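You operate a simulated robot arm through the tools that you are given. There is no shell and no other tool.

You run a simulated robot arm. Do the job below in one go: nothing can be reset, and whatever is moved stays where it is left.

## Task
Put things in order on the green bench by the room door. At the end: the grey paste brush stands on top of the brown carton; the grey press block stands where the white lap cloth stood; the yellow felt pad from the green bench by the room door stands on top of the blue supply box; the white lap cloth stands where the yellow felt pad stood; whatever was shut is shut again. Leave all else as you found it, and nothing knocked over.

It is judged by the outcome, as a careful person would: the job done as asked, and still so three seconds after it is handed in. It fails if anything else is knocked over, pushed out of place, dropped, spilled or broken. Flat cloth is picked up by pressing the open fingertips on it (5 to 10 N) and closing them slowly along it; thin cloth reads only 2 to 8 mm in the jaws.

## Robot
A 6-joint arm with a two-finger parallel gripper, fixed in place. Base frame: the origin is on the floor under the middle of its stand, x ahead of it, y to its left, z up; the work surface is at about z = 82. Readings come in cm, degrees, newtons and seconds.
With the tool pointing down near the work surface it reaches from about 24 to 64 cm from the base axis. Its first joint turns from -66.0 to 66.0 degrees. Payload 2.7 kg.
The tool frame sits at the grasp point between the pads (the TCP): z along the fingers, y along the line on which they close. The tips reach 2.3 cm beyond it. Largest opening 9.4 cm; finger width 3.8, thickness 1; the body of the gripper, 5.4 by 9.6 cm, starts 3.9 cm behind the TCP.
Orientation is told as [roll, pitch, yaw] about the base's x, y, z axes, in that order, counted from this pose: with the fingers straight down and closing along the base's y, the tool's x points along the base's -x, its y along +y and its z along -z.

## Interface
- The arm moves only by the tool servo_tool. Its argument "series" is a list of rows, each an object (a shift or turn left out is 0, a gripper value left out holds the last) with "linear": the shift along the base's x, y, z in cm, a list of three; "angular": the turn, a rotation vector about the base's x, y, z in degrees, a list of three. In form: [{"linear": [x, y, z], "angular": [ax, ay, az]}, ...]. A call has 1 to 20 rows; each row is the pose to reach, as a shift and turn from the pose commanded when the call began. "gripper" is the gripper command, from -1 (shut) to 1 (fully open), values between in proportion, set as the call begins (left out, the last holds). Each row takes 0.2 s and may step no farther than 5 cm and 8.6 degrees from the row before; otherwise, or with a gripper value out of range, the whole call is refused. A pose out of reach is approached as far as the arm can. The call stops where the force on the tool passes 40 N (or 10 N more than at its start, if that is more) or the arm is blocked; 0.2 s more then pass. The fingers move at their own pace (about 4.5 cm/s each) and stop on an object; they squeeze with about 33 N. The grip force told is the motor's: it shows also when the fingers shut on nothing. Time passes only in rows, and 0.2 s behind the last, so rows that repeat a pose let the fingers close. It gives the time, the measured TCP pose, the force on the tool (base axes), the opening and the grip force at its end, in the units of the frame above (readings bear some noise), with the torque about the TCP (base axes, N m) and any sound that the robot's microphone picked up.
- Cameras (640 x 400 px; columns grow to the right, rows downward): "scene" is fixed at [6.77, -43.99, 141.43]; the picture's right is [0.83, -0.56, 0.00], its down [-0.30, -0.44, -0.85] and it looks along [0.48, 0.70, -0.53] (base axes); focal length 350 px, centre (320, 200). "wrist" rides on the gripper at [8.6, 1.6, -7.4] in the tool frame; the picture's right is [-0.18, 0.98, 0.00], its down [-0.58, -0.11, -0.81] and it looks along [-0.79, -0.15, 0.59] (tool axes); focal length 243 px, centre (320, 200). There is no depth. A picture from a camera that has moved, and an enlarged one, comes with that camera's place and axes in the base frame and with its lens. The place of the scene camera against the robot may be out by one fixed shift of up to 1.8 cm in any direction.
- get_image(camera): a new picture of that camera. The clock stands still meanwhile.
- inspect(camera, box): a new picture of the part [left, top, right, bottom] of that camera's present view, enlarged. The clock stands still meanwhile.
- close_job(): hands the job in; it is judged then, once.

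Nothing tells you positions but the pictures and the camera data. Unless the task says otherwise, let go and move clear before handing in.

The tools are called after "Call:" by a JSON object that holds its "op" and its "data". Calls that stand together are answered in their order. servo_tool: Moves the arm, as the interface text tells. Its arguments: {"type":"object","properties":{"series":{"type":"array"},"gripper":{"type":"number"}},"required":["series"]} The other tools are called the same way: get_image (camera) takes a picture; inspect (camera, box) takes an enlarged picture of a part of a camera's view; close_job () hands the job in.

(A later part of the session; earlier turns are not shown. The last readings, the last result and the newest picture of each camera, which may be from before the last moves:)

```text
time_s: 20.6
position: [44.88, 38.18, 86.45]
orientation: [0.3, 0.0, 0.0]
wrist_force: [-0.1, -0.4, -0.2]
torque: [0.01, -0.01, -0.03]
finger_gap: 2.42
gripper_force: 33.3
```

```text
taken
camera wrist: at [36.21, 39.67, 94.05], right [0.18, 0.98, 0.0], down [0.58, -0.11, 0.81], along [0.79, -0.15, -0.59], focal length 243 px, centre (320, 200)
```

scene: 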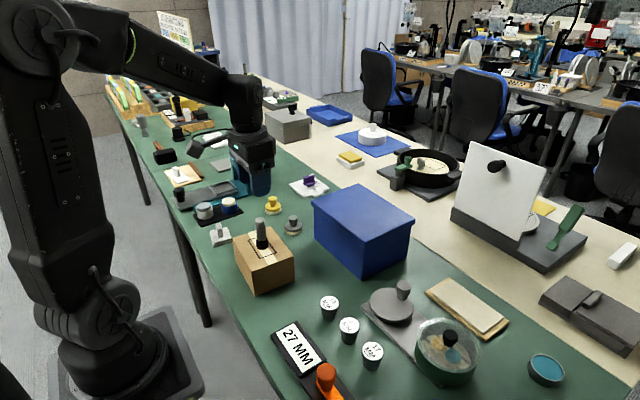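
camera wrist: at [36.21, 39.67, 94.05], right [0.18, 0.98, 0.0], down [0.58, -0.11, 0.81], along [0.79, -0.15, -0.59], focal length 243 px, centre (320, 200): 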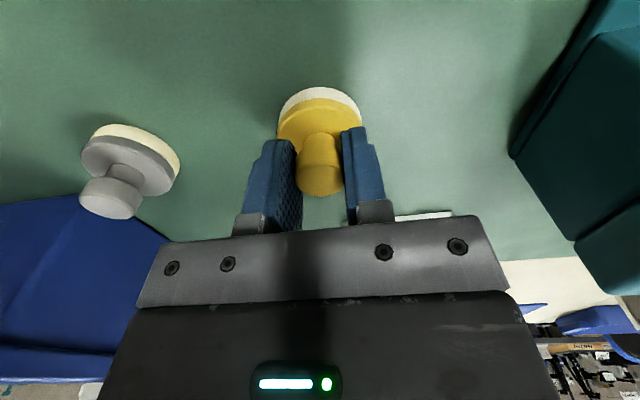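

I have the yellow pad, with the jaws at 2.42 cm. I'll lift it high and carry it toward the blue box top.

Call:
{"op": "servo_tool", "data": {"series": [{"linear": [0, 0, 1]}, {"linear": [0, 0, 4]}, {"linear": [0, 0, 8]}, {"linear": [0, 0, 12]}, {"linear": [0, 0, 16]}, {"linear": [0, -2, 19]}, {"linear": [0.5, -6, 20]}, {"linear": [1.5, -10, 20]}, {"linear": [2.5, -14, 20]}, {"linear": [3.5, -18, 20]}, {"linear": [4.5, -22, 20]}, {"linear": [4.5, -22, 20]}]}}

Call:
{"op": "get_image", "data": {"camera": "wrist"}}

Call:
{"op": "get_image", "data": {"camera": "scene"}}

```text
time_s: 23.2
position: [49.23, 15.56, 106.32]
orientation: [0.1, 0.0, 0.1]
wrist_force: [-0.2, 0.0, -0.2]
torque: [0.04, 0.04, 0.0]
finger_gap: 0.0
gripper_force: 33.0
```

```text
taken
camera wrist: at [40.61, 17.28, 113.93], right [0.18, 0.98, 0.0], down [0.58, -0.11, 0.81], along [0.79, -0.15, -0.59], focal length 243 px, centre (320, 200)
```

wrist: 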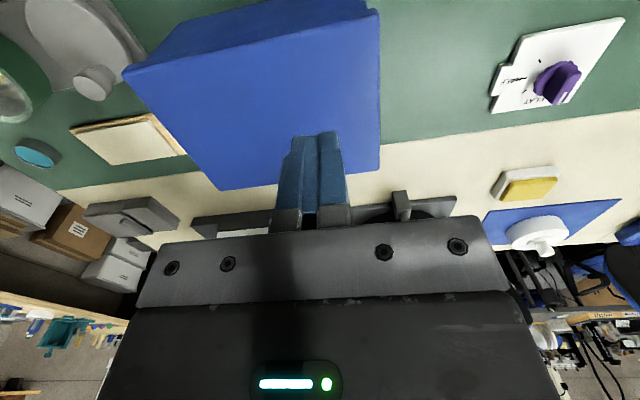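

```text
taken
```

scene: 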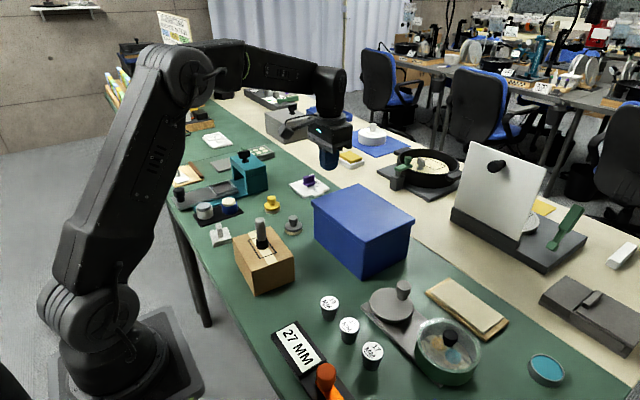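

The jaws are empty: the pad slipped out as I lifted, and it appears to still be on the bench. I'll check how it stands.

Call:
{"op": "inspect", "data": {"camera": "scene", "box": [220, 160, 320, 240]}}

Call:
{"op": "inspect", "data": {"camera": "wrist", "box": [60, 0, 420, 200]}}

```text
5.00 times, centred on (270, 200) of scene
camera zoom: at [6.76, -44.0, 141.43], right [0.83, -0.56, 0.0], down [-0.3, -0.44, -0.85], along [0.48, 0.7, -0.53], focal length 1752 px, centre (570, 200)
```

zoom: 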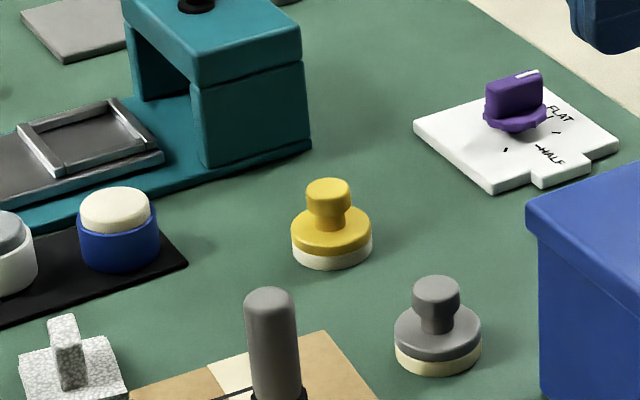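

```text
1.78 times, centred on (240, 100) of wrist
camera zoom: at [40.61, 17.28, 113.93], right [0.18, 0.98, 0.0], down [0.58, -0.11, 0.81], along [0.79, -0.15, -0.59], focal length 431 px, centre (462, 378)
```

zoom: 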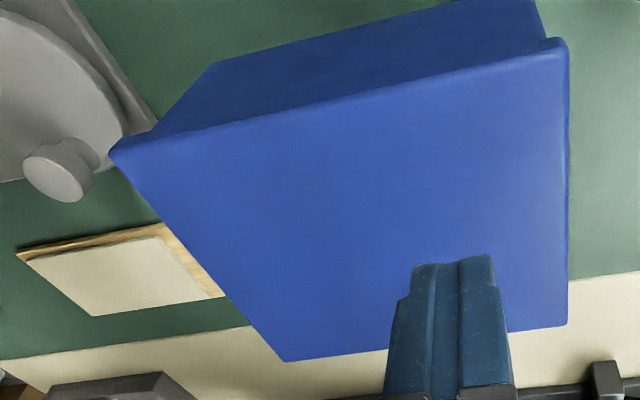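

The pad stands upright in its place, moved by perhaps a few mm. I also have the lid of the blue box: x 47.3–63.5, y −0.7–20.3, top z ≈ 93.3. I'll go back to the pad and take a lower grip.

Call:
{"op": "servo_tool", "data": {"series": [{"linear": [-1, 4, 0]}, {"linear": [-2, 8, 0]}, {"linear": [-3, 12, 0]}, {"linear": [-4, 16, 0]}, {"linear": [-4.3, 20, -2]}, {"linear": [-4.3, 22.3, -5]}, {"linear": [-4.3, 22.3, -9]}, {"linear": [-4.3, 22.3, -13]}], "gripper": 0.1}}

Call:
{"op": "get_image", "data": {"camera": "wrist"}}

Call:
{"op": "inspect", "data": {"camera": "wrist", "box": [240, 30, 400, 130]}}

```text
time_s: 25.0
position: [44.97, 38.27, 93.23]
orientation: [0.2, 0.0, 0.0]
wrist_force: [-0.9, 0.0, 0.1]
torque: [0.0, 0.0, -0.01]
finger_gap: 5.19
gripper_force: 0.1
```

```text
taken
camera wrist: at [36.31, 39.89, 100.78], right [0.18, 0.98, 0.0], down [0.58, -0.11, 0.81], along [0.79, -0.15, -0.59], focal length 243 px, centre (320, 200)
```

wrist: 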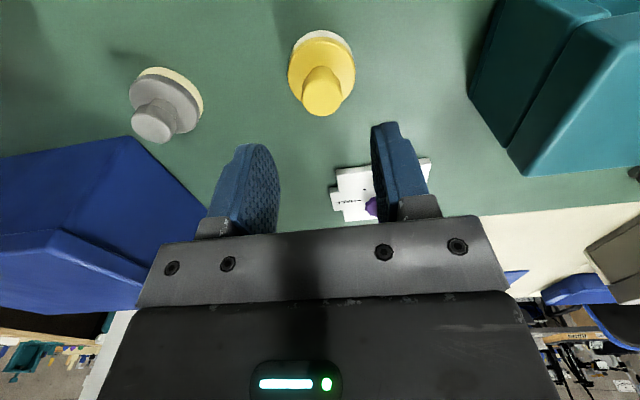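

```text
4.00 times, centred on (320, 80) of wrist
camera zoom: at [36.31, 39.89, 100.78], right [0.18, 0.98, 0.0], down [0.58, -0.11, 0.81], along [0.79, -0.15, -0.59], focal length 970 px, centre (320, 680)
```

zoom: 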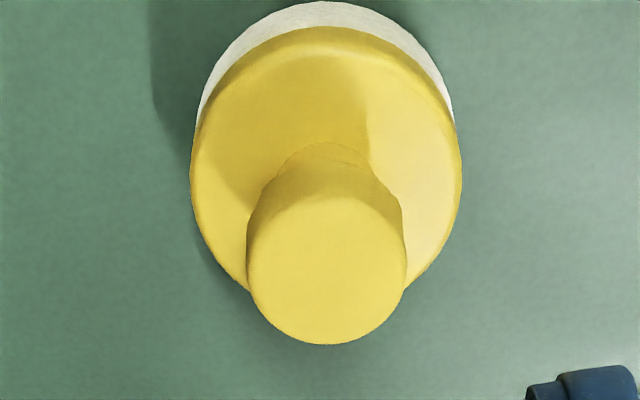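

The pad is now at about (44.8, 38.4), and its original spot was (44.87, 37.95). This time I'll go lower so the pads catch the underside of the knob, then do a slow test lift.

Call:
{"op": "servo_tool", "data": {"series": [{"linear": [-0.15, 0.12, -2.5]}, {"linear": [-0.15, 0.12, -5]}, {"linear": [-0.15, 0.12, -6.4]}, {"linear": [-0.15, 0.12, -6.9]}, {"linear": [-0.15, 0.12, -7.2]}]}}

Call:
{"op": "get_image", "data": {"camera": "wrist"}}

Call:
{"op": "inspect", "data": {"camera": "wrist", "box": [220, 70, 420, 220]}}

Call:
{"op": "inspect", "data": {"camera": "scene", "box": [240, 170, 310, 220]}}

```text
time_s: 26.2
position: [44.87, 38.41, 86.2]
orientation: [0.2, -0.1, -0.1]
wrist_force: [-1.0, 0.6, 0.1]
torque: [0.04, -0.01, -0.01]
finger_gap: 5.16
gripper_force: 0.0
```

```text
taken
camera wrist: at [36.23, 40.07, 93.67], right [0.18, 0.98, 0.0], down [0.58, -0.11, 0.81], along [0.79, -0.15, -0.59], focal length 243 px, centre (320, 200)
```

wrist: 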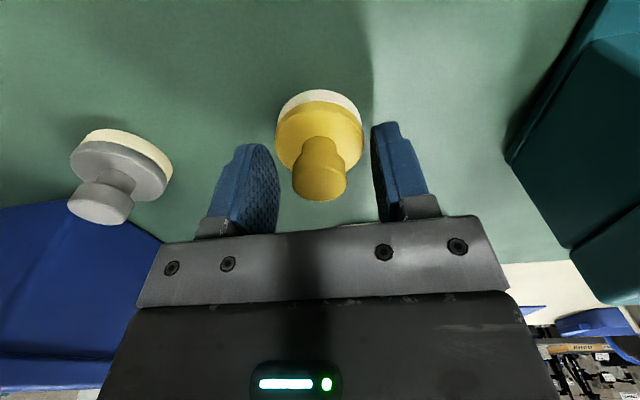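

```text
2.67 times, centred on (320, 145) of wrist
camera zoom: at [36.23, 40.07, 93.67], right [0.18, 0.98, 0.0], down [0.58, -0.11, 0.81], along [0.79, -0.15, -0.59], focal length 647 px, centre (320, 347)
```

zoom: 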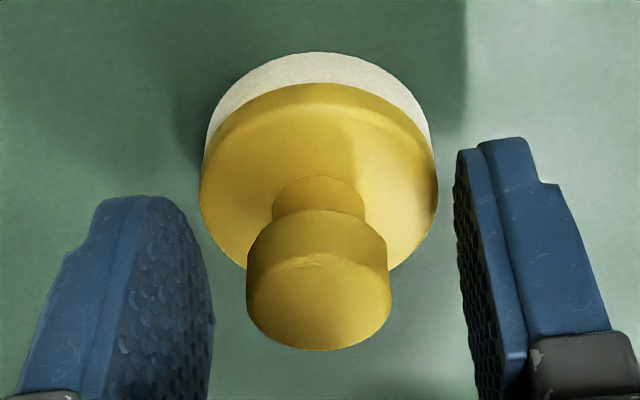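

```text
8.00 times, centred on (275, 195) of scene
camera zoom: at [6.77, -43.99, 141.43], right [0.83, -0.56, 0.0], down [-0.3, -0.44, -0.85], along [0.48, 0.7, -0.53], focal length 2803 px, centre (680, 240)
```

zoom: 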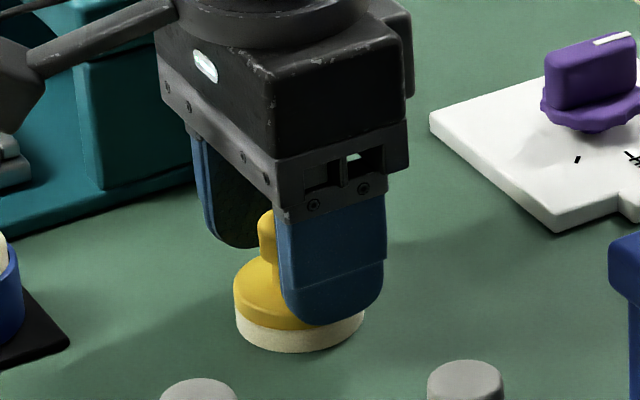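

The tips are now just above the disc and the knob sits well inside the pads. I'll close, then test the grip with a slow lift.

Call:
{"op": "servo_tool", "data": {"series": [{"linear": [0, 0, -0.1]}, {"linear": [0, 0, -0.1]}, {"linear": [0, 0, -0.1]}, {"linear": [0, 0, -0.1]}, {"linear": [0, 0, -0.1]}], "gripper": -1}}

Call:
{"op": "servo_tool", "data": {"series": [{"linear": [0, 0, 0.2]}, {"linear": [0, 0, 0.4]}, {"linear": [0, 0, 0.7]}, {"linear": [0, 0, 1.0]}, {"linear": [0, 0, 1.0]}]}}

Call:
{"op": "get_image", "data": {"camera": "wrist"}}

Call:
{"op": "inspect", "data": {"camera": "scene", "box": [240, 170, 310, 220]}}

```text
time_s: 27.4
position: [44.87, 38.39, 86.1]
orientation: [0.2, 0.0, -0.2]
wrist_force: [0.0, 0.3, 0.2]
torque: [0.01, 0.03, 0.01]
finger_gap: 2.33
gripper_force: 33.0
```

```text
time_s: 28.6
position: [45.03, 38.39, 87.18]
orientation: [0.1, -0.1, -0.1]
wrist_force: [0.1, -0.3, 0.7]
torque: [-0.02, -0.01, 0.02]
finger_gap: 2.37
gripper_force: 32.6
```

```text
taken
camera wrist: at [36.35, 40.08, 94.68], right [0.18, 0.98, 0.0], down [0.58, -0.11, 0.81], along [0.79, -0.15, -0.59], focal length 243 px, centre (320, 200)
```

wrist: 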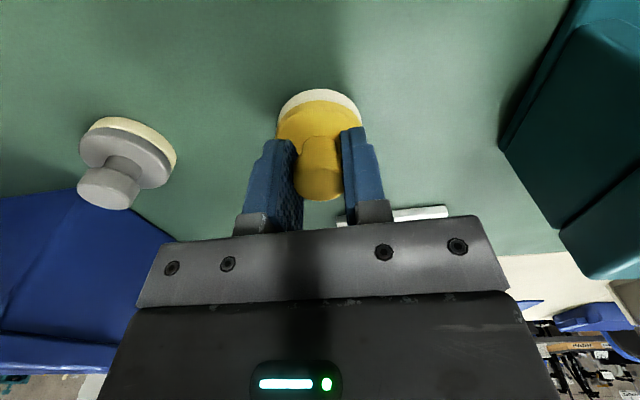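

```text
8.00 times, centred on (275, 195) of scene
camera zoom: at [6.77, -43.99, 141.43], right [0.83, -0.56, 0.0], down [-0.3, -0.44, -0.85], along [0.48, 0.7, -0.53], focal length 2803 px, centre (680, 240)
```

zoom: 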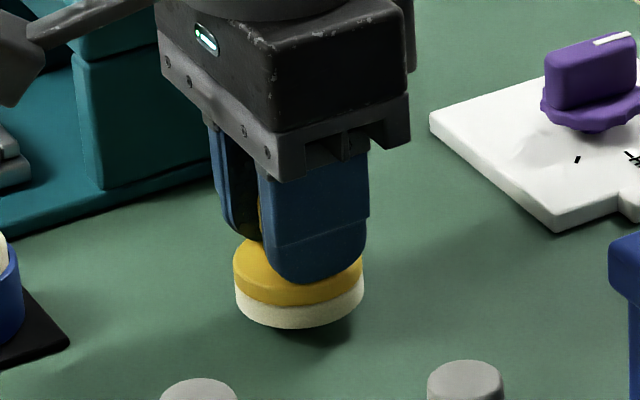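

The pad is lifted and held, with the jaws at 2.37 cm. I'll raise it slowly and re-check for slip.

Call:
{"op": "servo_tool", "data": {"series": [{"linear": [0, 0, 0.5]}, {"linear": [0, 0, 1.2]}, {"linear": [0, 0, 2]}, {"linear": [0, 0, 3]}, {"linear": [0, 0, 4]}]}}

Call:
{"op": "inspect", "data": {"camera": "wrist", "box": [220, 70, 420, 220]}}

```text
time_s: 29.8
position: [45.14, 38.34, 91.3]
orientation: [0.2, 0.0, 0.0]
wrist_force: [-0.2, 0.9, -1.3]
torque: [0.01, -0.02, 0.01]
finger_gap: 2.33
gripper_force: 33.6
```

```text
2.67 times, centred on (320, 145) of wrist
camera zoom: at [36.42, 40.05, 98.82], right [0.18, 0.98, 0.0], down [0.58, -0.11, 0.81], along [0.79, -0.15, -0.59], focal length 647 px, centre (320, 347)
```

zoom: 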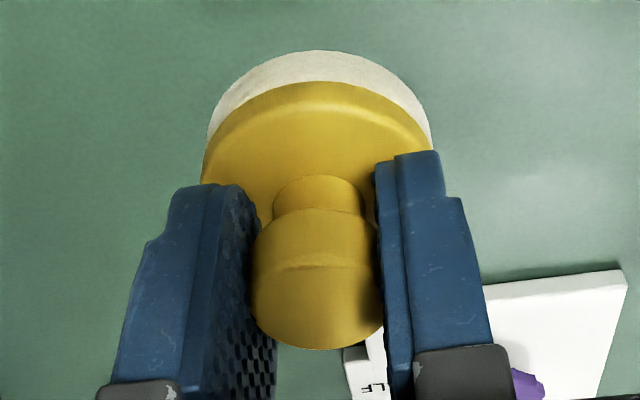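

The grip is firm with no slip. I'll carry the pad smoothly over to the middle of the box lid.

Call:
{"op": "servo_tool", "data": {"series": [{"linear": [0, 0, 1.5]}, {"linear": [0, 0, 3.5]}, {"linear": [0, 0, 5.5]}, {"linear": [0, 0, 7.5]}, {"linear": [0, 0, 9.5]}, {"linear": [0, -1, 11]}, {"linear": [0.5, -3, 12]}, {"linear": [1.2, -5.5, 12]}, {"linear": [2, -8, 12]}, {"linear": [3, -10.5, 12]}, {"linear": [4, -13, 12]}, {"linear": [5, -15.5, 12]}, {"linear": [6, -18, 12]}, {"linear": [7, -20.5, 12]}, {"linear": [8, -23, 12]}, {"linear": [9, -25.5, 12]}, {"linear": [9.7, -27.5, 12]}, {"linear": [9.9, -28.3, 12]}]}}

Call:
{"op": "get_image", "data": {"camera": "wrist"}}

Call:
{"op": "inspect", "data": {"camera": "scene", "box": [280, 110, 440, 290]}}

```text
time_s: 33.6
position: [54.84, 10.23, 103.27]
orientation: [0.2, 0.0, 0.1]
wrist_force: [-1.2, -0.1, -1.6]
torque: [0.0, -0.01, -0.01]
finger_gap: 2.34
gripper_force: 32.8
```

```text
taken
camera wrist: at [46.23, 11.8, 110.85], right [0.18, 0.98, 0.0], down [0.58, -0.11, 0.81], along [0.79, -0.15, -0.59], focal length 243 px, centre (320, 200)
```

wrist: 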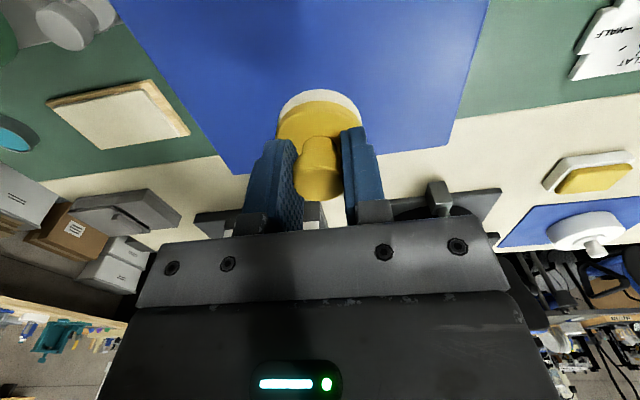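

```text
2.22 times, centred on (360, 200) of scene
camera zoom: at [6.77, -43.99, 141.43], right [0.83, -0.56, 0.0], down [-0.3, -0.44, -0.85], along [0.48, 0.7, -0.53], focal length 778 px, centre (231, 200)
```

zoom: 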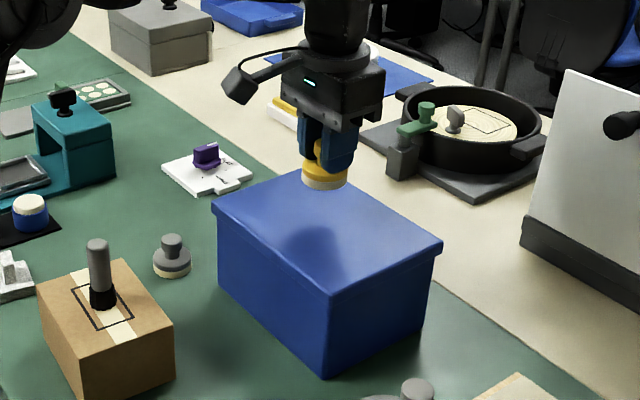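

The pad is over the middle of the lid. I'll lower it to just above, then ease it into contact.

Call:
{"op": "servo_tool", "data": {"series": [{"linear": [0, 0, -1]}, {"linear": [0, 0, -2.5]}, {"linear": [0, 0, -3.8]}, {"linear": [0, 0, -4.6]}, {"linear": [0, 0, -5.0]}]}}

Call:
{"op": "inspect", "data": {"camera": "scene", "box": [320, 150, 420, 230]}}

```text
time_s: 34.8
position: [54.9, 10.35, 98.21]
orientation: [0.2, 0.0, 0.0]
wrist_force: [0.4, 1.1, -1.4]
torque: [0.01, 0.04, -0.01]
finger_gap: 2.34
gripper_force: 33.1
```

```text
5.00 times, centred on (370, 190) of scene
camera zoom: at [6.77, -43.99, 141.43], right [0.83, -0.56, 0.0], down [-0.3, -0.44, -0.85], along [0.48, 0.7, -0.53], focal length 1752 px, centre (70, 250)
```

zoom: 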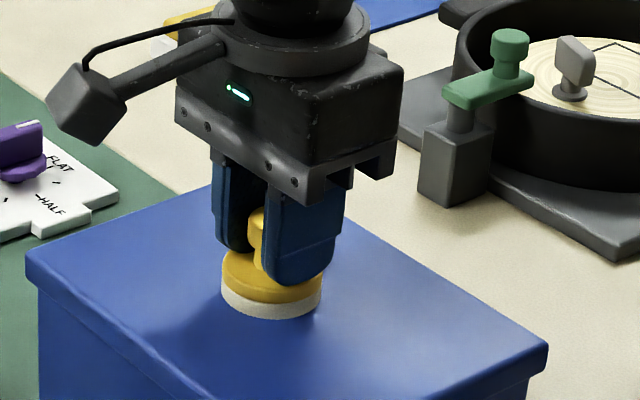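

Call:
{"op": "servo_tool", "data": {"series": [{"linear": [0, 0, -0.2]}, {"linear": [0, 0, -0.4]}]}}

```text
time_s: 35.4
position: [54.79, 10.39, 97.73]
orientation: [0.2, 0.0, 0.0]
wrist_force: [0.0, -0.1, 0.8]
torque: [0.01, -0.02, 0.03]
finger_gap: 2.34
gripper_force: 32.9
```

There's no contact yet, so I'll go on in small steps.

Call:
{"op": "servo_tool", "data": {"series": [{"linear": [0, 0, -0.15]}, {"linear": [0, 0, -0.3]}]}}

```text
time_s: 36.0
position: [54.78, 10.22, 97.53]
orientation: [0.2, 0.0, 0.0]
wrist_force: [1.1, 0.1, -0.4]
torque: [0.03, 0.0, 0.0]
finger_gap: 2.33
gripper_force: 33.0
```

Call:
{"op": "servo_tool", "data": {"series": [{"linear": [0, 0, -0.15]}, {"linear": [0, 0, -0.3]}]}}

Call:
{"op": "inspect", "data": {"camera": "scene", "box": [330, 170, 400, 220]}}

```text
time_s: 36.6
position: [54.83, 10.27, 97.2]
orientation: [0.2, -0.2, 0.1]
wrist_force: [-0.9, 1.9, 6.8]
torque: [0.12, 0.09, 0.0]
finger_gap: 2.35
gripper_force: 33.5
```

```text
8.00 times, centred on (365, 195) of scene
camera zoom: at [6.75, -43.99, 141.43], right [0.83, -0.56, 0.0], down [-0.3, -0.44, -0.85], along [0.48, 0.7, -0.53], focal length 2803 px, centre (-40, 240)
```

zoom: 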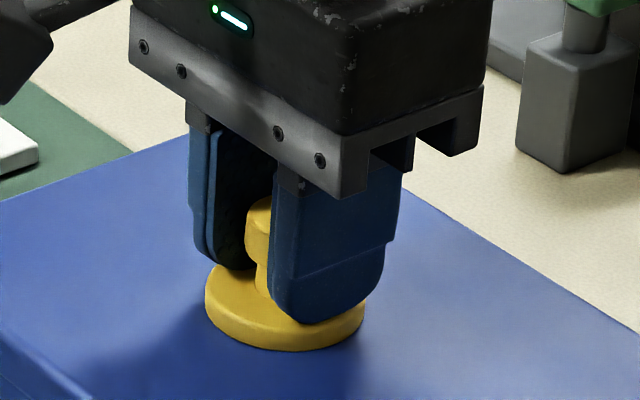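

The white felt ring has disappeared from view at the lid surface. Before I let go I'll check from the wrist what it is resting on.

Call:
{"op": "get_image", "data": {"camera": "wrist"}}

Call:
{"op": "inspect", "data": {"camera": "wrist", "box": [220, 60, 420, 210]}}

Call:
{"op": "inspect", "data": {"camera": "scene", "box": [290, 160, 430, 290]}}

```text
taken
camera wrist: at [46.16, 11.77, 104.83], right [0.18, 0.98, 0.0], down [0.58, -0.11, 0.81], along [0.79, -0.15, -0.59], focal length 243 px, centre (320, 200)
```

wrist: 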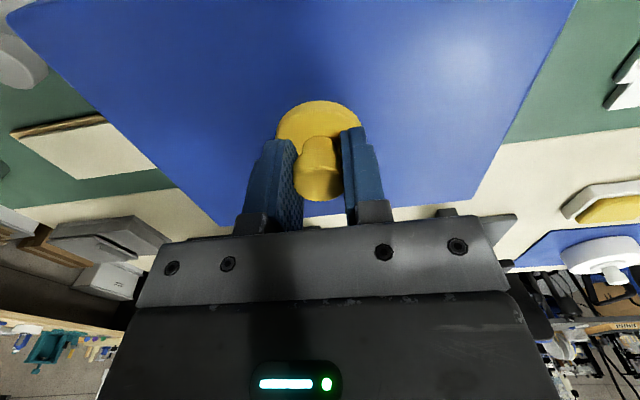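

```text
2.67 times, centred on (320, 135) of wrist
camera zoom: at [46.16, 11.77, 104.83], right [0.18, 0.98, 0.0], down [0.58, -0.11, 0.81], along [0.79, -0.15, -0.59], focal length 647 px, centre (320, 373)
```

zoom: 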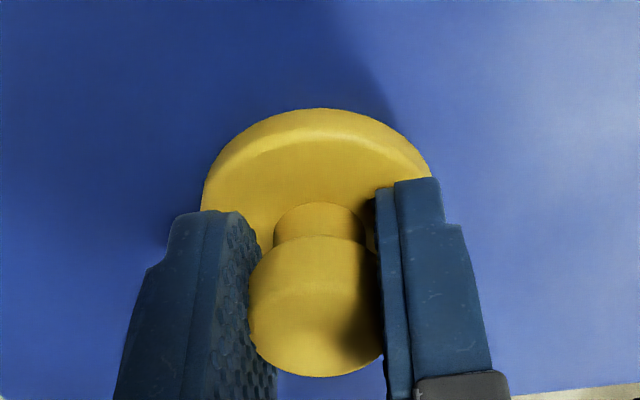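

```text
3.08 times, centred on (360, 225) of scene
camera zoom: at [6.75, -43.99, 141.43], right [0.83, -0.56, 0.0], down [-0.3, -0.44, -0.85], along [0.48, 0.7, -0.53], focal length 1078 px, centre (197, 123)
```

zoom: 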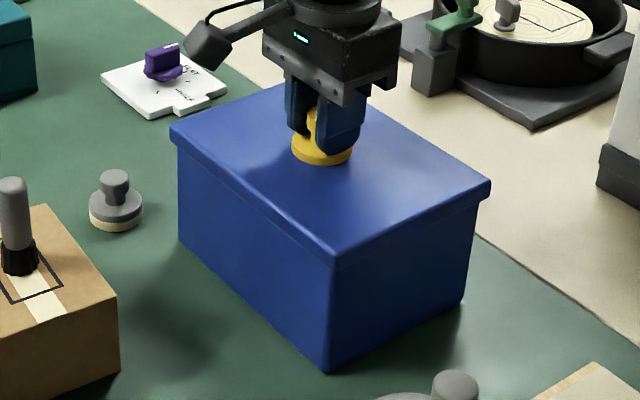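

The pad is resting with about 7 N of contact and level, and the lid seems to give slightly around the felt. I'll relieve the pressure, open partway and check that it stays put.

Call:
{"op": "servo_tool", "data": {"series": [{"linear": [0, 0, 0.1]}, {"linear": [0, 0, 0.1]}]}}

Call:
{"op": "servo_tool", "data": {"series": [{"linear": [0, 0, 0]}, {"linear": [0, 0, 0]}, {"linear": [0, 0, 0]}, {"linear": [0, 0, 0]}], "gripper": 0.1}}

Call:
{"op": "inspect", "data": {"camera": "wrist", "box": [220, 60, 420, 210]}}

Call:
{"op": "inspect", "data": {"camera": "scene", "box": [320, 150, 420, 230]}}

```text
time_s: 37.2
position: [54.97, 10.17, 97.38]
orientation: [0.3, -0.1, 0.0]
wrist_force: [-1.1, 2.1, 3.5]
torque: [0.05, -0.05, 0.04]
finger_gap: 2.35
gripper_force: 32.9
```

```text
time_s: 38.2
position: [54.81, 10.13, 97.44]
orientation: [0.2, 0.0, 0.0]
wrist_force: [0.1, -0.3, 0.4]
torque: [-0.01, 0.01, 0.04]
finger_gap: 5.19
gripper_force: 0.0
```

```text
2.67 times, centred on (320, 135) of wrist
camera zoom: at [46.19, 11.71, 104.84], right [0.18, 0.98, 0.0], down [0.58, -0.11, 0.81], along [0.79, -0.15, -0.59], focal length 647 px, centre (320, 373)
```

zoom: 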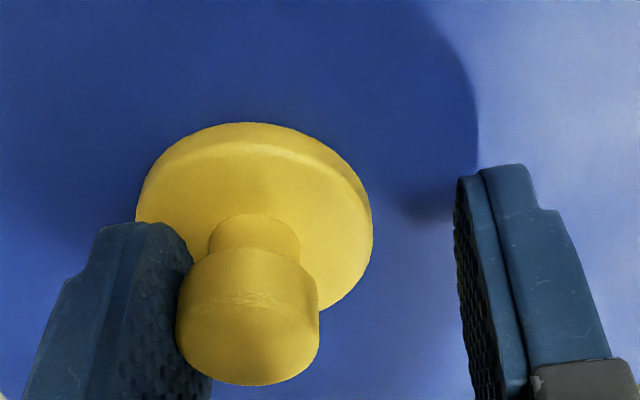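

```text
5.00 times, centred on (370, 190) of scene
camera zoom: at [6.77, -43.99, 141.43], right [0.83, -0.56, 0.0], down [-0.3, -0.44, -0.85], along [0.48, 0.7, -0.53], focal length 1752 px, centre (70, 250)
```

zoom: 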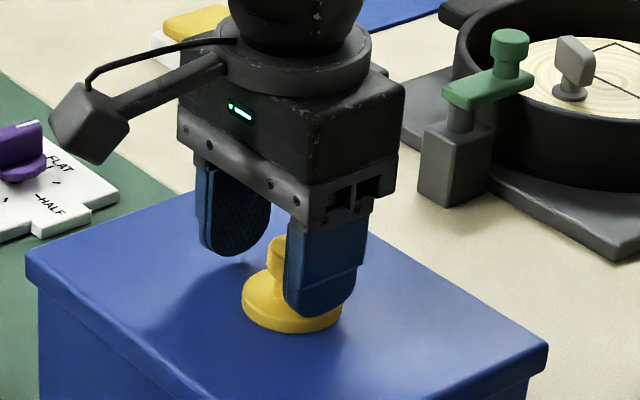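

The pad followed one finger a little toward −y as I opened. I'll open wider to be sure the finger is free before rising.

Call:
{"op": "servo_tool", "data": {"series": [{"linear": [0, 0, 0]}, {"linear": [0, 0, 0]}, {"linear": [0, 0, 0]}], "gripper": 0.4}}

Call:
{"op": "inspect", "data": {"camera": "wrist", "box": [180, 60, 460, 230]}}

Call:
{"op": "inspect", "data": {"camera": "scene", "box": [320, 150, 420, 230]}}

```text
time_s: 39.0
position: [54.84, 10.29, 97.34]
orientation: [0.2, 0.0, 0.0]
wrist_force: [0.0, 0.1, -1.1]
torque: [-0.03, 0.0, 0.02]
finger_gap: 6.59
gripper_force: 0.0
```

```text
2.29 times, centred on (320, 145) of wrist
camera zoom: at [46.2, 11.71, 104.86], right [0.18, 0.98, 0.0], down [0.58, -0.11, 0.81], along [0.79, -0.15, -0.59], focal length 555 px, centre (320, 326)
```

zoom: 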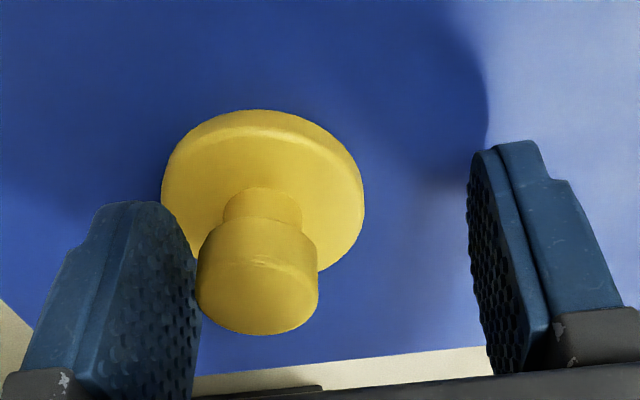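

```text
5.00 times, centred on (370, 190) of scene
camera zoom: at [6.77, -43.99, 141.43], right [0.83, -0.56, 0.0], down [-0.3, -0.44, -0.85], along [0.48, 0.7, -0.53], focal length 1752 px, centre (70, 250)
```

zoom: 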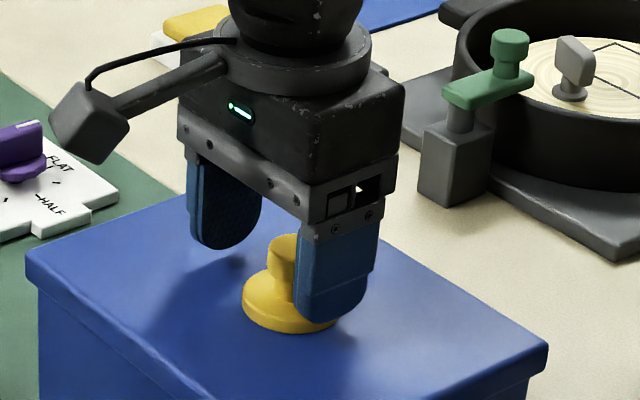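

The pad now stands free on the lid. I'll rise straight up and check it.

Call:
{"op": "servo_tool", "data": {"series": [{"linear": [0, 0.3, 0.8]}, {"linear": [0, 0.3, 2]}, {"linear": [0, 0.3, 4]}, {"linear": [0, 0.3, 7]}, {"linear": [0, 0.3, 9]}]}}

Call:
{"op": "get_image", "data": {"camera": "wrist"}}

Call:
{"op": "inspect", "data": {"camera": "scene", "box": [300, 150, 430, 290]}}

```text
time_s: 40.2
position: [54.87, 10.58, 106.51]
orientation: [0.2, 0.0, 0.0]
wrist_force: [-0.9, 0.1, 0.0]
torque: [-0.01, -0.01, 0.0]
finger_gap: 6.6
gripper_force: 0.0
```

```text
taken
camera wrist: at [46.28, 12.14, 113.98], right [0.18, 0.98, 0.0], down [0.58, -0.11, 0.81], along [0.79, -0.15, -0.59], focal length 243 px, centre (320, 200)
```

wrist: 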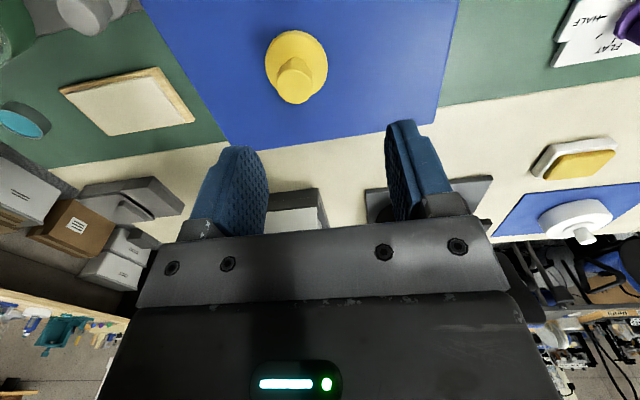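

```text
2.86 times, centred on (365, 220) of scene
camera zoom: at [6.77, -43.99, 141.43], right [0.83, -0.56, 0.0], down [-0.3, -0.44, -0.85], along [0.48, 0.7, -0.53], focal length 1001 px, centre (191, 143)
```

zoom: 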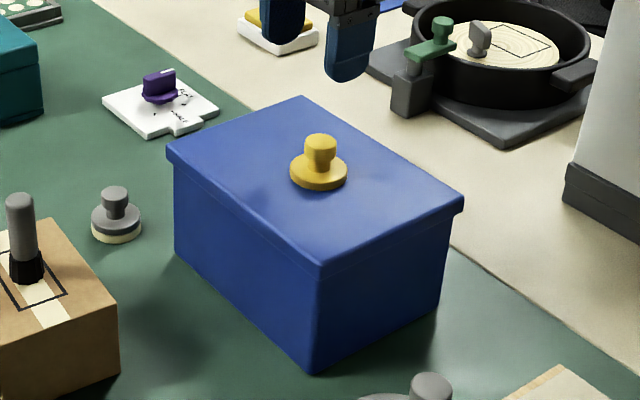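

The yellow pad stands on the blue box. Next is the white lap cloth, near (27, 34), so I'll move over there and look.

Call:
{"op": "servo_tool", "data": {"series": [{"linear": [-3, 2.6, 0]}, {"linear": [-6, 5.2, 0]}, {"linear": [-9, 7.8, 0]}, {"linear": [-12, 10.4, 0]}, {"linear": [-15, 13, 0]}, {"linear": [-18, 15.6, 0]}, {"linear": [-21, 18.2, 0]}, {"linear": [-24, 20.8, -1]}, {"linear": [-26.5, 23.2, -3]}, {"linear": [-26.5, 23.2, -5]}]}}

Call:
{"op": "get_image", "data": {"camera": "wrist"}}

Call:
{"op": "get_image", "data": {"camera": "scene"}}

```text
time_s: 42.4
position: [28.42, 33.92, 101.15]
orientation: [0.2, -0.1, 0.0]
wrist_force: [0.2, 0.2, 0.1]
torque: [0.0, 0.01, -0.01]
finger_gap: 6.58
gripper_force: 0.0
```

```text
taken
camera wrist: at [19.74, 35.51, 108.75], right [0.18, 0.98, 0.0], down [0.58, -0.11, 0.81], along [0.79, -0.15, -0.59], focal length 243 px, centre (320, 200)
```

wrist: 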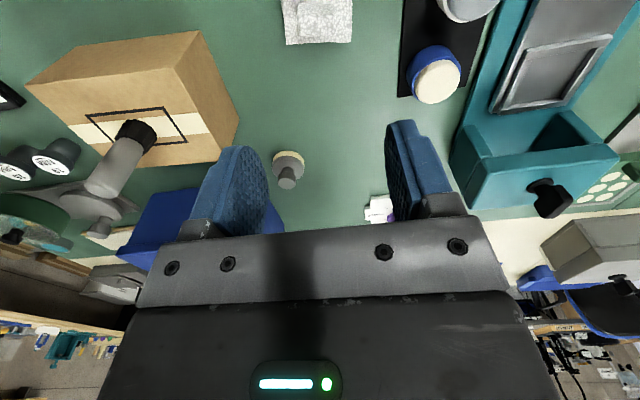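

```text
taken
```

scene: 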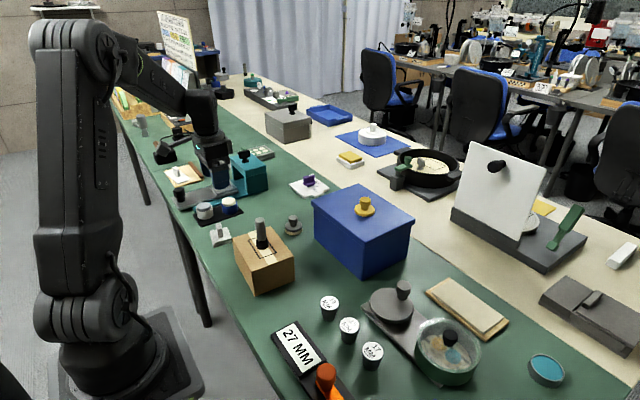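

Only part of the cloth is in frame, so I'll tilt the camera down to see it fully.

Call:
{"op": "servo_tool", "data": {"series": [{"linear": [-1, 0, 0.5], "angular": [0, 8, 0]}, {"linear": [-2, 0, 1], "angular": [0, 16, 0]}, {"linear": [-3, 0, 2], "angular": [0, 24, 0]}]}}

Call:
{"op": "get_image", "data": {"camera": "wrist"}}

Call:
{"op": "inspect", "data": {"camera": "wrist", "box": [250, 20, 410, 120]}}

```text
time_s: 43.2
position: [25.52, 33.85, 103.38]
orientation: [0.1, 24.1, 0.0]
wrist_force: [0.2, 0.5, 0.4]
torque: [0.0, 0.0, 0.02]
finger_gap: 6.57
gripper_force: 0.1
```

```text
taken
camera wrist: at [20.63, 35.45, 113.75], right [0.17, 0.98, -0.07], down [0.86, -0.11, 0.5], along [0.48, -0.15, -0.86], focal length 243 px, centre (320, 200)
```

wrist: 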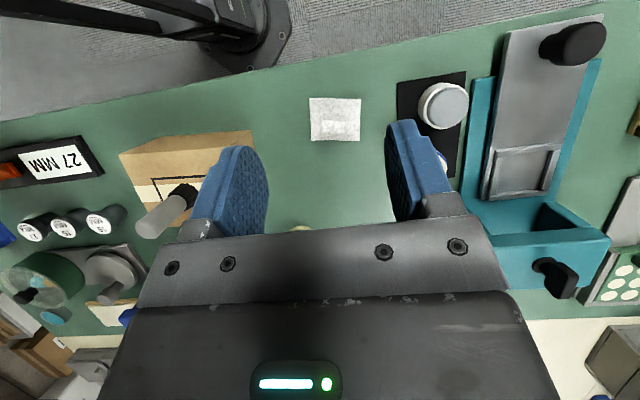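

```text
4.00 times, centred on (330, 70) of wrist
camera zoom: at [20.63, 35.45, 113.75], right [0.17, 0.98, -0.07], down [0.86, -0.11, 0.5], along [0.48, -0.15, -0.86], focal length 970 px, centre (280, 720)
```

zoom: 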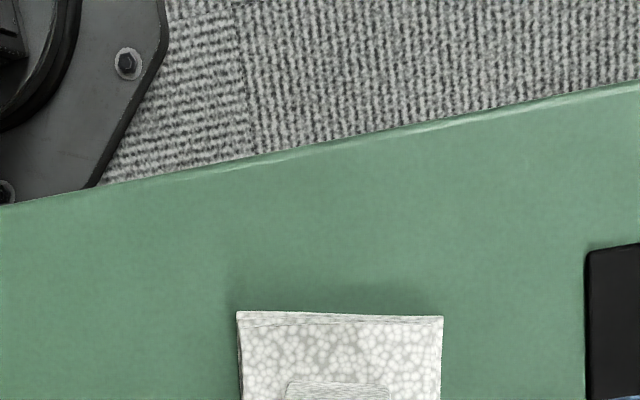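

Call:
{"op": "inspect", "data": {"camera": "wrist", "box": [260, 70, 420, 170]}}

Call:
{"op": "inspect", "data": {"camera": "scene", "box": [195, 210, 255, 250]}}

```text
4.00 times, centred on (340, 120) of wrist
camera zoom: at [20.63, 35.45, 113.75], right [0.17, 0.98, -0.07], down [0.86, -0.11, 0.5], along [0.48, -0.15, -0.86], focal length 970 px, centre (240, 520)
```

zoom: 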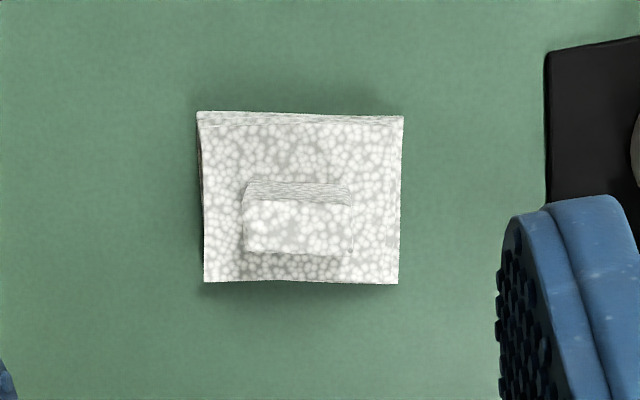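

```text
10.00 times, centred on (225, 230) of scene
camera zoom: at [6.77, -43.99, 141.43], right [0.83, -0.56, 0.0], down [-0.3, -0.44, -0.85], along [0.48, 0.7, -0.53], focal length 3503 px, centre (1270, -100)
```

zoom: 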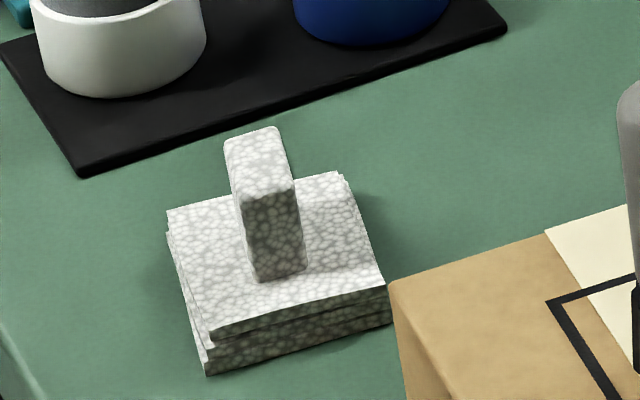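

The cloth is centred at about (26.9, 33.9) and turned about −11°. Its tab measures 2.9 × 1.5 cm with the top at z ≈ 86.1. I'll level the tool, then yaw −11° to line up with the tab.

Call:
{"op": "servo_tool", "data": {"series": [{"linear": [0.5, 0, -1], "angular": [0, -8, 0]}, {"linear": [1, 0, -2], "angular": [0, -16, 0]}, {"linear": [1.4, 0, -4], "angular": [0, -24, 0]}, {"linear": [1.4, 0, -7], "angular": [0, -24, 0]}, {"linear": [1.4, 0, -9], "angular": [0, -24, 0]}], "gripper": 0.2}}

Call:
{"op": "servo_tool", "data": {"series": [{"angular": [0, 0, -5.5]}, {"angular": [0, 0, -11]}, {"angular": [0, 0, -11]}]}}

Call:
{"op": "get_image", "data": {"camera": "wrist"}}

Call:
{"op": "inspect", "data": {"camera": "wrist", "box": [240, 30, 400, 130]}}

```text
time_s: 44.4
position: [26.78, 33.55, 94.23]
orientation: [0.2, 0.0, 0.0]
wrist_force: [1.1, 0.3, 1.0]
torque: [0.02, -0.01, 0.03]
finger_gap: 5.65
gripper_force: 0.0
```

```text
time_s: 45.2
position: [26.82, 33.69, 94.36]
orientation: [0.2, 0.0, -11.0]
wrist_force: [-0.2, -0.9, 0.1]
torque: [-0.02, -0.01, 0.02]
finger_gap: 5.64
gripper_force: 0.1
```

```text
taken
camera wrist: at [18.6, 36.94, 101.81], right [0.37, 0.93, 0.0], down [0.55, -0.22, 0.81], along [0.75, -0.3, -0.59], focal length 243 px, centre (320, 200)
```

wrist: 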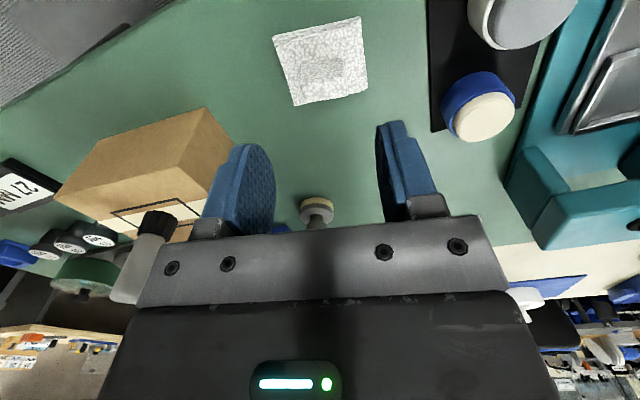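

```text
4.00 times, centred on (320, 80) of wrist
camera zoom: at [18.6, 36.94, 101.81], right [0.37, 0.93, 0.0], down [0.55, -0.22, 0.81], along [0.75, -0.3, -0.59], focal length 970 px, centre (320, 680)
```

zoom: 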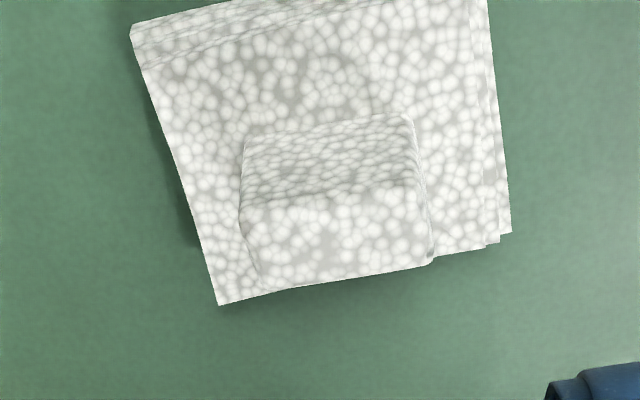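

The tool is aligned with the tab, which is centred at (26.9, 33.95). I'll go down with a slight y correction and stop just above the folded slab.

Call:
{"op": "servo_tool", "data": {"series": [{"linear": [0.05, 0.25, -2.5]}, {"linear": [0.05, 0.25, -5]}, {"linear": [0.05, 0.25, -6.8]}, {"linear": [0.05, 0.25, -7.5]}]}}

Call:
{"op": "inspect", "data": {"camera": "wrist", "box": [200, 60, 440, 230]}}

Call:
{"op": "inspect", "data": {"camera": "scene", "box": [180, 190, 270, 260]}}

```text
time_s: 46.2
position: [26.77, 34.09, 86.97]
orientation: [0.1, 0.0, -11.1]
wrist_force: [-0.3, 0.2, 0.4]
torque: [-0.02, 0.0, 0.0]
finger_gap: 5.65
gripper_force: 0.0
```

```text
2.35 times, centred on (320, 145) of wrist
camera zoom: at [18.66, 37.26, 94.53], right [0.37, 0.93, 0.0], down [0.55, -0.22, 0.81], along [0.75, -0.29, -0.59], focal length 571 px, centre (320, 329)
```

zoom: 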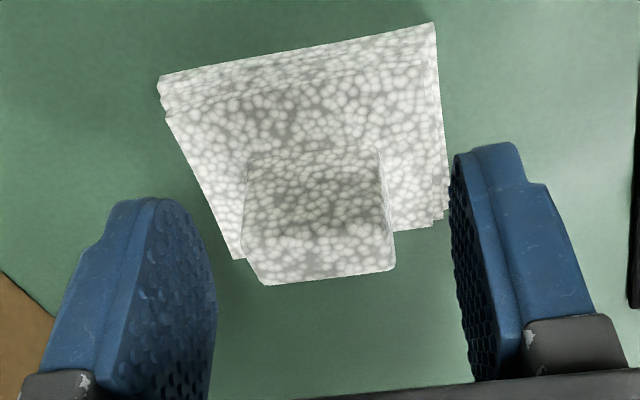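

```text
5.71 times, centred on (225, 225) of scene
camera zoom: at [6.77, -43.99, 141.43], right [0.83, -0.56, 0.0], down [-0.3, -0.44, -0.85], along [0.48, 0.7, -0.53], focal length 2002 px, centre (863, 57)
```

zoom: 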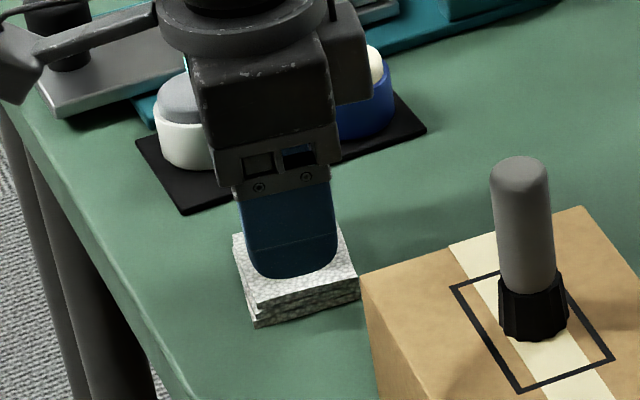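

The tab is centred between the jaws. I'll drop a final 0.6 cm, close slowly and test the lift.

Call:
{"op": "servo_tool", "data": {"series": [{"linear": [0, -0.05, -0.3]}, {"linear": [0, -0.05, -0.6]}]}}

Call:
{"op": "servo_tool", "data": {"series": [{"linear": [0, 0, 0]}, {"linear": [0, 0, 0]}, {"linear": [0, 0, 0]}, {"linear": [0, 0, 0]}, {"linear": [0, 0, 0]}], "gripper": -1}}

Call:
{"op": "inspect", "data": {"camera": "wrist", "box": [200, 60, 440, 230]}}

```text
time_s: 46.8
position: [26.88, 33.91, 86.35]
orientation: [0.2, 0.0, -11.0]
wrist_force: [0.2, 0.5, 0.7]
torque: [-0.04, 0.02, 0.0]
finger_gap: 5.64
gripper_force: 0.1
```

```text
time_s: 48.0
position: [26.78, 33.86, 86.31]
orientation: [0.1, 0.1, -11.0]
wrist_force: [1.2, 0.0, -0.5]
torque: [-0.01, 0.01, 0.01]
finger_gap: 2.91
gripper_force: 33.3
```

```text
2.35 times, centred on (320, 145) of wrist
camera zoom: at [18.57, 37.09, 93.89], right [0.37, 0.93, 0.0], down [0.55, -0.22, 0.81], along [0.75, -0.29, -0.59], focal length 571 px, centre (320, 329)
```

zoom: 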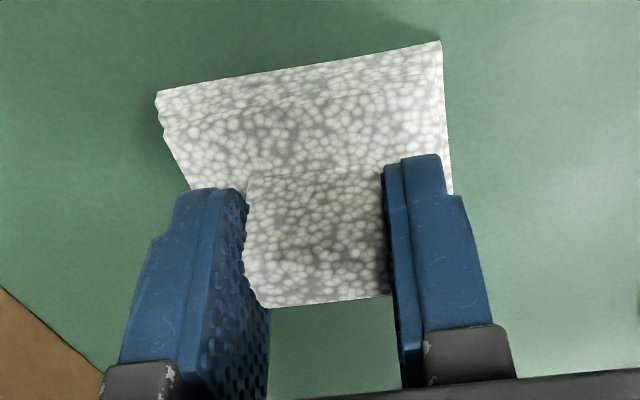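

The tab is gripped with the jaws at 2.91 cm. I'll do a slow test lift.

Call:
{"op": "servo_tool", "data": {"series": [{"linear": [0, 0, 0.3]}, {"linear": [0, 0, 0.7]}, {"linear": [0, 0, 1.2]}, {"linear": [0, 0, 2]}, {"linear": [0, 0, 3]}]}}

Call:
{"op": "get_image", "data": {"camera": "wrist"}}

Call:
{"op": "inspect", "data": {"camera": "scene", "box": [180, 190, 270, 260]}}

```text
time_s: 49.2
position: [26.78, 33.78, 89.31]
orientation: [0.2, 0.1, -11.0]
wrist_force: [0.7, 0.1, -1.3]
torque: [0.0, -0.02, 0.0]
finger_gap: 2.9
gripper_force: 33.3
```

```text
taken
camera wrist: at [18.61, 37.09, 96.84], right [0.37, 0.93, 0.0], down [0.55, -0.22, 0.81], along [0.75, -0.29, -0.59], focal length 243 px, centre (320, 200)
```

wrist: 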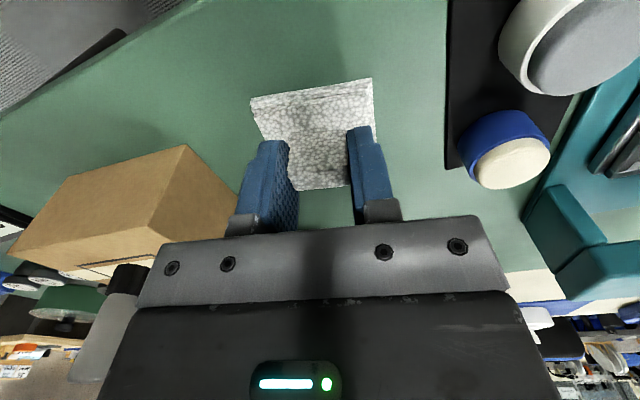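

```text
5.71 times, centred on (225, 225) of scene
camera zoom: at [6.77, -43.99, 141.43], right [0.83, -0.56, 0.0], down [-0.3, -0.44, -0.85], along [0.48, 0.7, -0.53], focal length 2002 px, centre (863, 57)
```

zoom: 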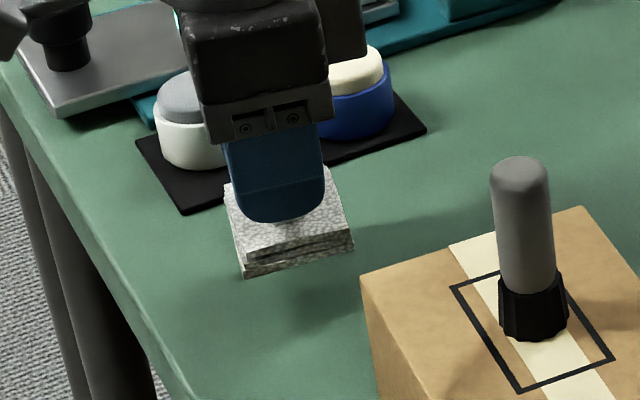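

The cloth is held. I'll carry it to the yellow pad's original spot at (44.87, 37.95).

Call:
{"op": "servo_tool", "data": {"series": [{"linear": [0, 0, 2]}, {"linear": [0, 0, 4.5]}, {"linear": [0.5, 0.1, 7]}, {"linear": [2.5, 0.6, 8]}, {"linear": [5, 1.2, 8]}, {"linear": [7.5, 1.8, 8]}, {"linear": [10, 2.4, 8]}, {"linear": [12.5, 3, 8]}, {"linear": [15, 3.5, 8]}, {"linear": [17, 3.9, 7]}, {"linear": [18, 4.1, 5]}, {"linear": [18.02, 4.1, 3]}]}}

Call:
{"op": "get_image", "data": {"camera": "wrist"}}

Call:
{"op": "get_image", "data": {"camera": "scene"}}

```text
time_s: 51.8
position: [44.78, 38.05, 92.4]
orientation: [0.2, 0.0, -11.0]
wrist_force: [-0.4, -0.3, -1.0]
torque: [0.0, 0.02, 0.01]
finger_gap: 2.89
gripper_force: 33.0
```

```text
taken
camera wrist: at [36.65, 41.28, 99.92], right [0.37, 0.93, 0.0], down [0.55, -0.22, 0.81], along [0.75, -0.29, -0.59], focal length 243 px, centre (320, 200)
```

wrist: 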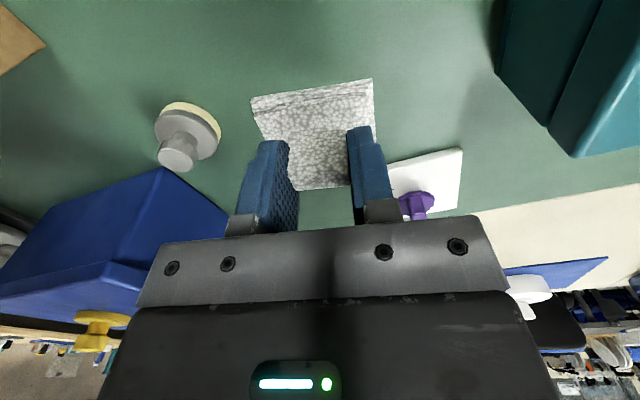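

```text
taken
```

scene: 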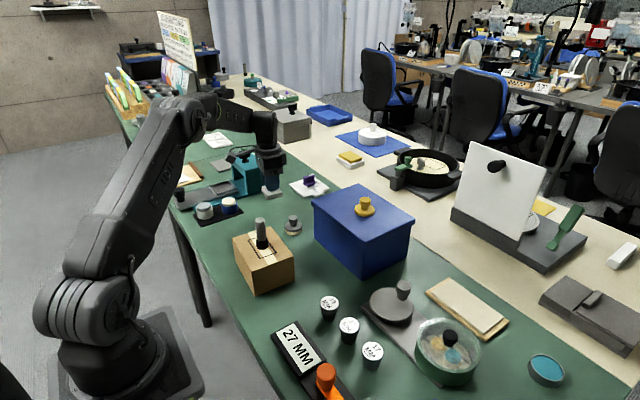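

The cloth is above the target spot. I'll lower it to near the bench.

Call:
{"op": "servo_tool", "data": {"series": [{"linear": [0.05, -0.08, -1.5]}, {"linear": [0.05, -0.08, -3]}, {"linear": [0.05, -0.08, -4.4]}, {"linear": [0.05, -0.08, -5.2]}, {"linear": [0.05, -0.08, -5.6]}]}}

Call:
{"op": "servo_tool", "data": {"series": [{"linear": [0, 0, -0.2]}, {"linear": [0, 0, -0.35]}]}}

```text
time_s: 53.0
position: [44.79, 37.88, 86.4]
orientation: [0.2, 0.1, -11.1]
wrist_force: [0.6, 0.5, -0.9]
torque: [-0.02, -0.01, 0.0]
finger_gap: 2.89
gripper_force: 33.3
```

```text
time_s: 53.6
position: [44.89, 37.99, 86.4]
orientation: [0.2, -0.1, -11.1]
wrist_force: [-4.7, -0.7, 10.2]
torque: [-0.38, 0.25, -0.13]
finger_gap: 2.93
gripper_force: 32.7
```

I have contact at 10 N. I'll relieve that a bit and release.

Call:
{"op": "servo_tool", "data": {"series": [{"linear": [0, 0, 0.12]}, {"linear": [0, 0, 0.15]}]}}

Call:
{"op": "servo_tool", "data": {"series": [{"linear": [0, 0, 0]}, {"linear": [0, 0, 0]}, {"linear": [0, 0, 0]}, {"linear": [0, 0, 0]}], "gripper": 0.2}}

Call:
{"op": "inspect", "data": {"camera": "wrist", "box": [180, 60, 460, 230]}}

Call:
{"op": "inspect", "data": {"camera": "scene", "box": [220, 160, 320, 240]}}

```text
time_s: 54.2
position: [45.02, 37.89, 86.29]
orientation: [0.3, 0.0, -11.1]
wrist_force: [-2.8, 1.1, 6.5]
torque: [-0.07, 0.06, -0.01]
finger_gap: 2.91
gripper_force: 33.4
```

```text
time_s: 55.2
position: [44.86, 38.03, 86.43]
orientation: [0.2, 0.0, -10.9]
wrist_force: [0.2, -0.8, 1.1]
torque: [-0.04, 0.0, 0.01]
finger_gap: 5.65
gripper_force: 0.1
```

```text
2.29 times, centred on (320, 145) of wrist
camera zoom: at [36.73, 41.15, 93.87], right [0.37, 0.93, 0.0], down [0.55, -0.22, 0.81], along [0.75, -0.29, -0.59], focal length 555 px, centre (320, 326)
```

zoom: 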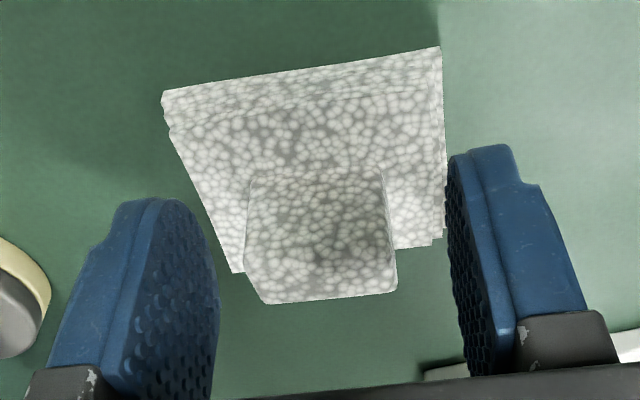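

```text
5.00 times, centred on (270, 200) of scene
camera zoom: at [6.77, -43.99, 141.43], right [0.83, -0.56, 0.0], down [-0.3, -0.44, -0.85], along [0.48, 0.7, -0.53], focal length 1752 px, centre (570, 200)
```

zoom: 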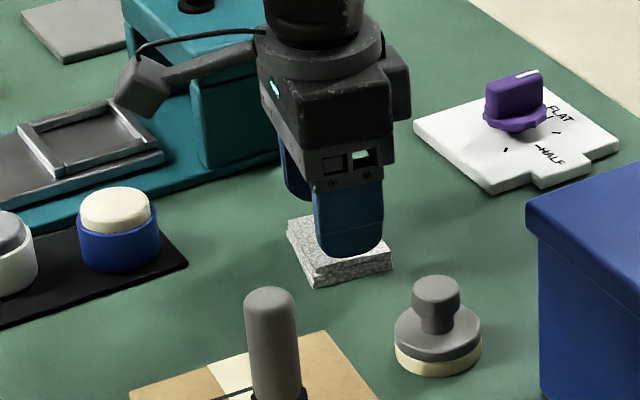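

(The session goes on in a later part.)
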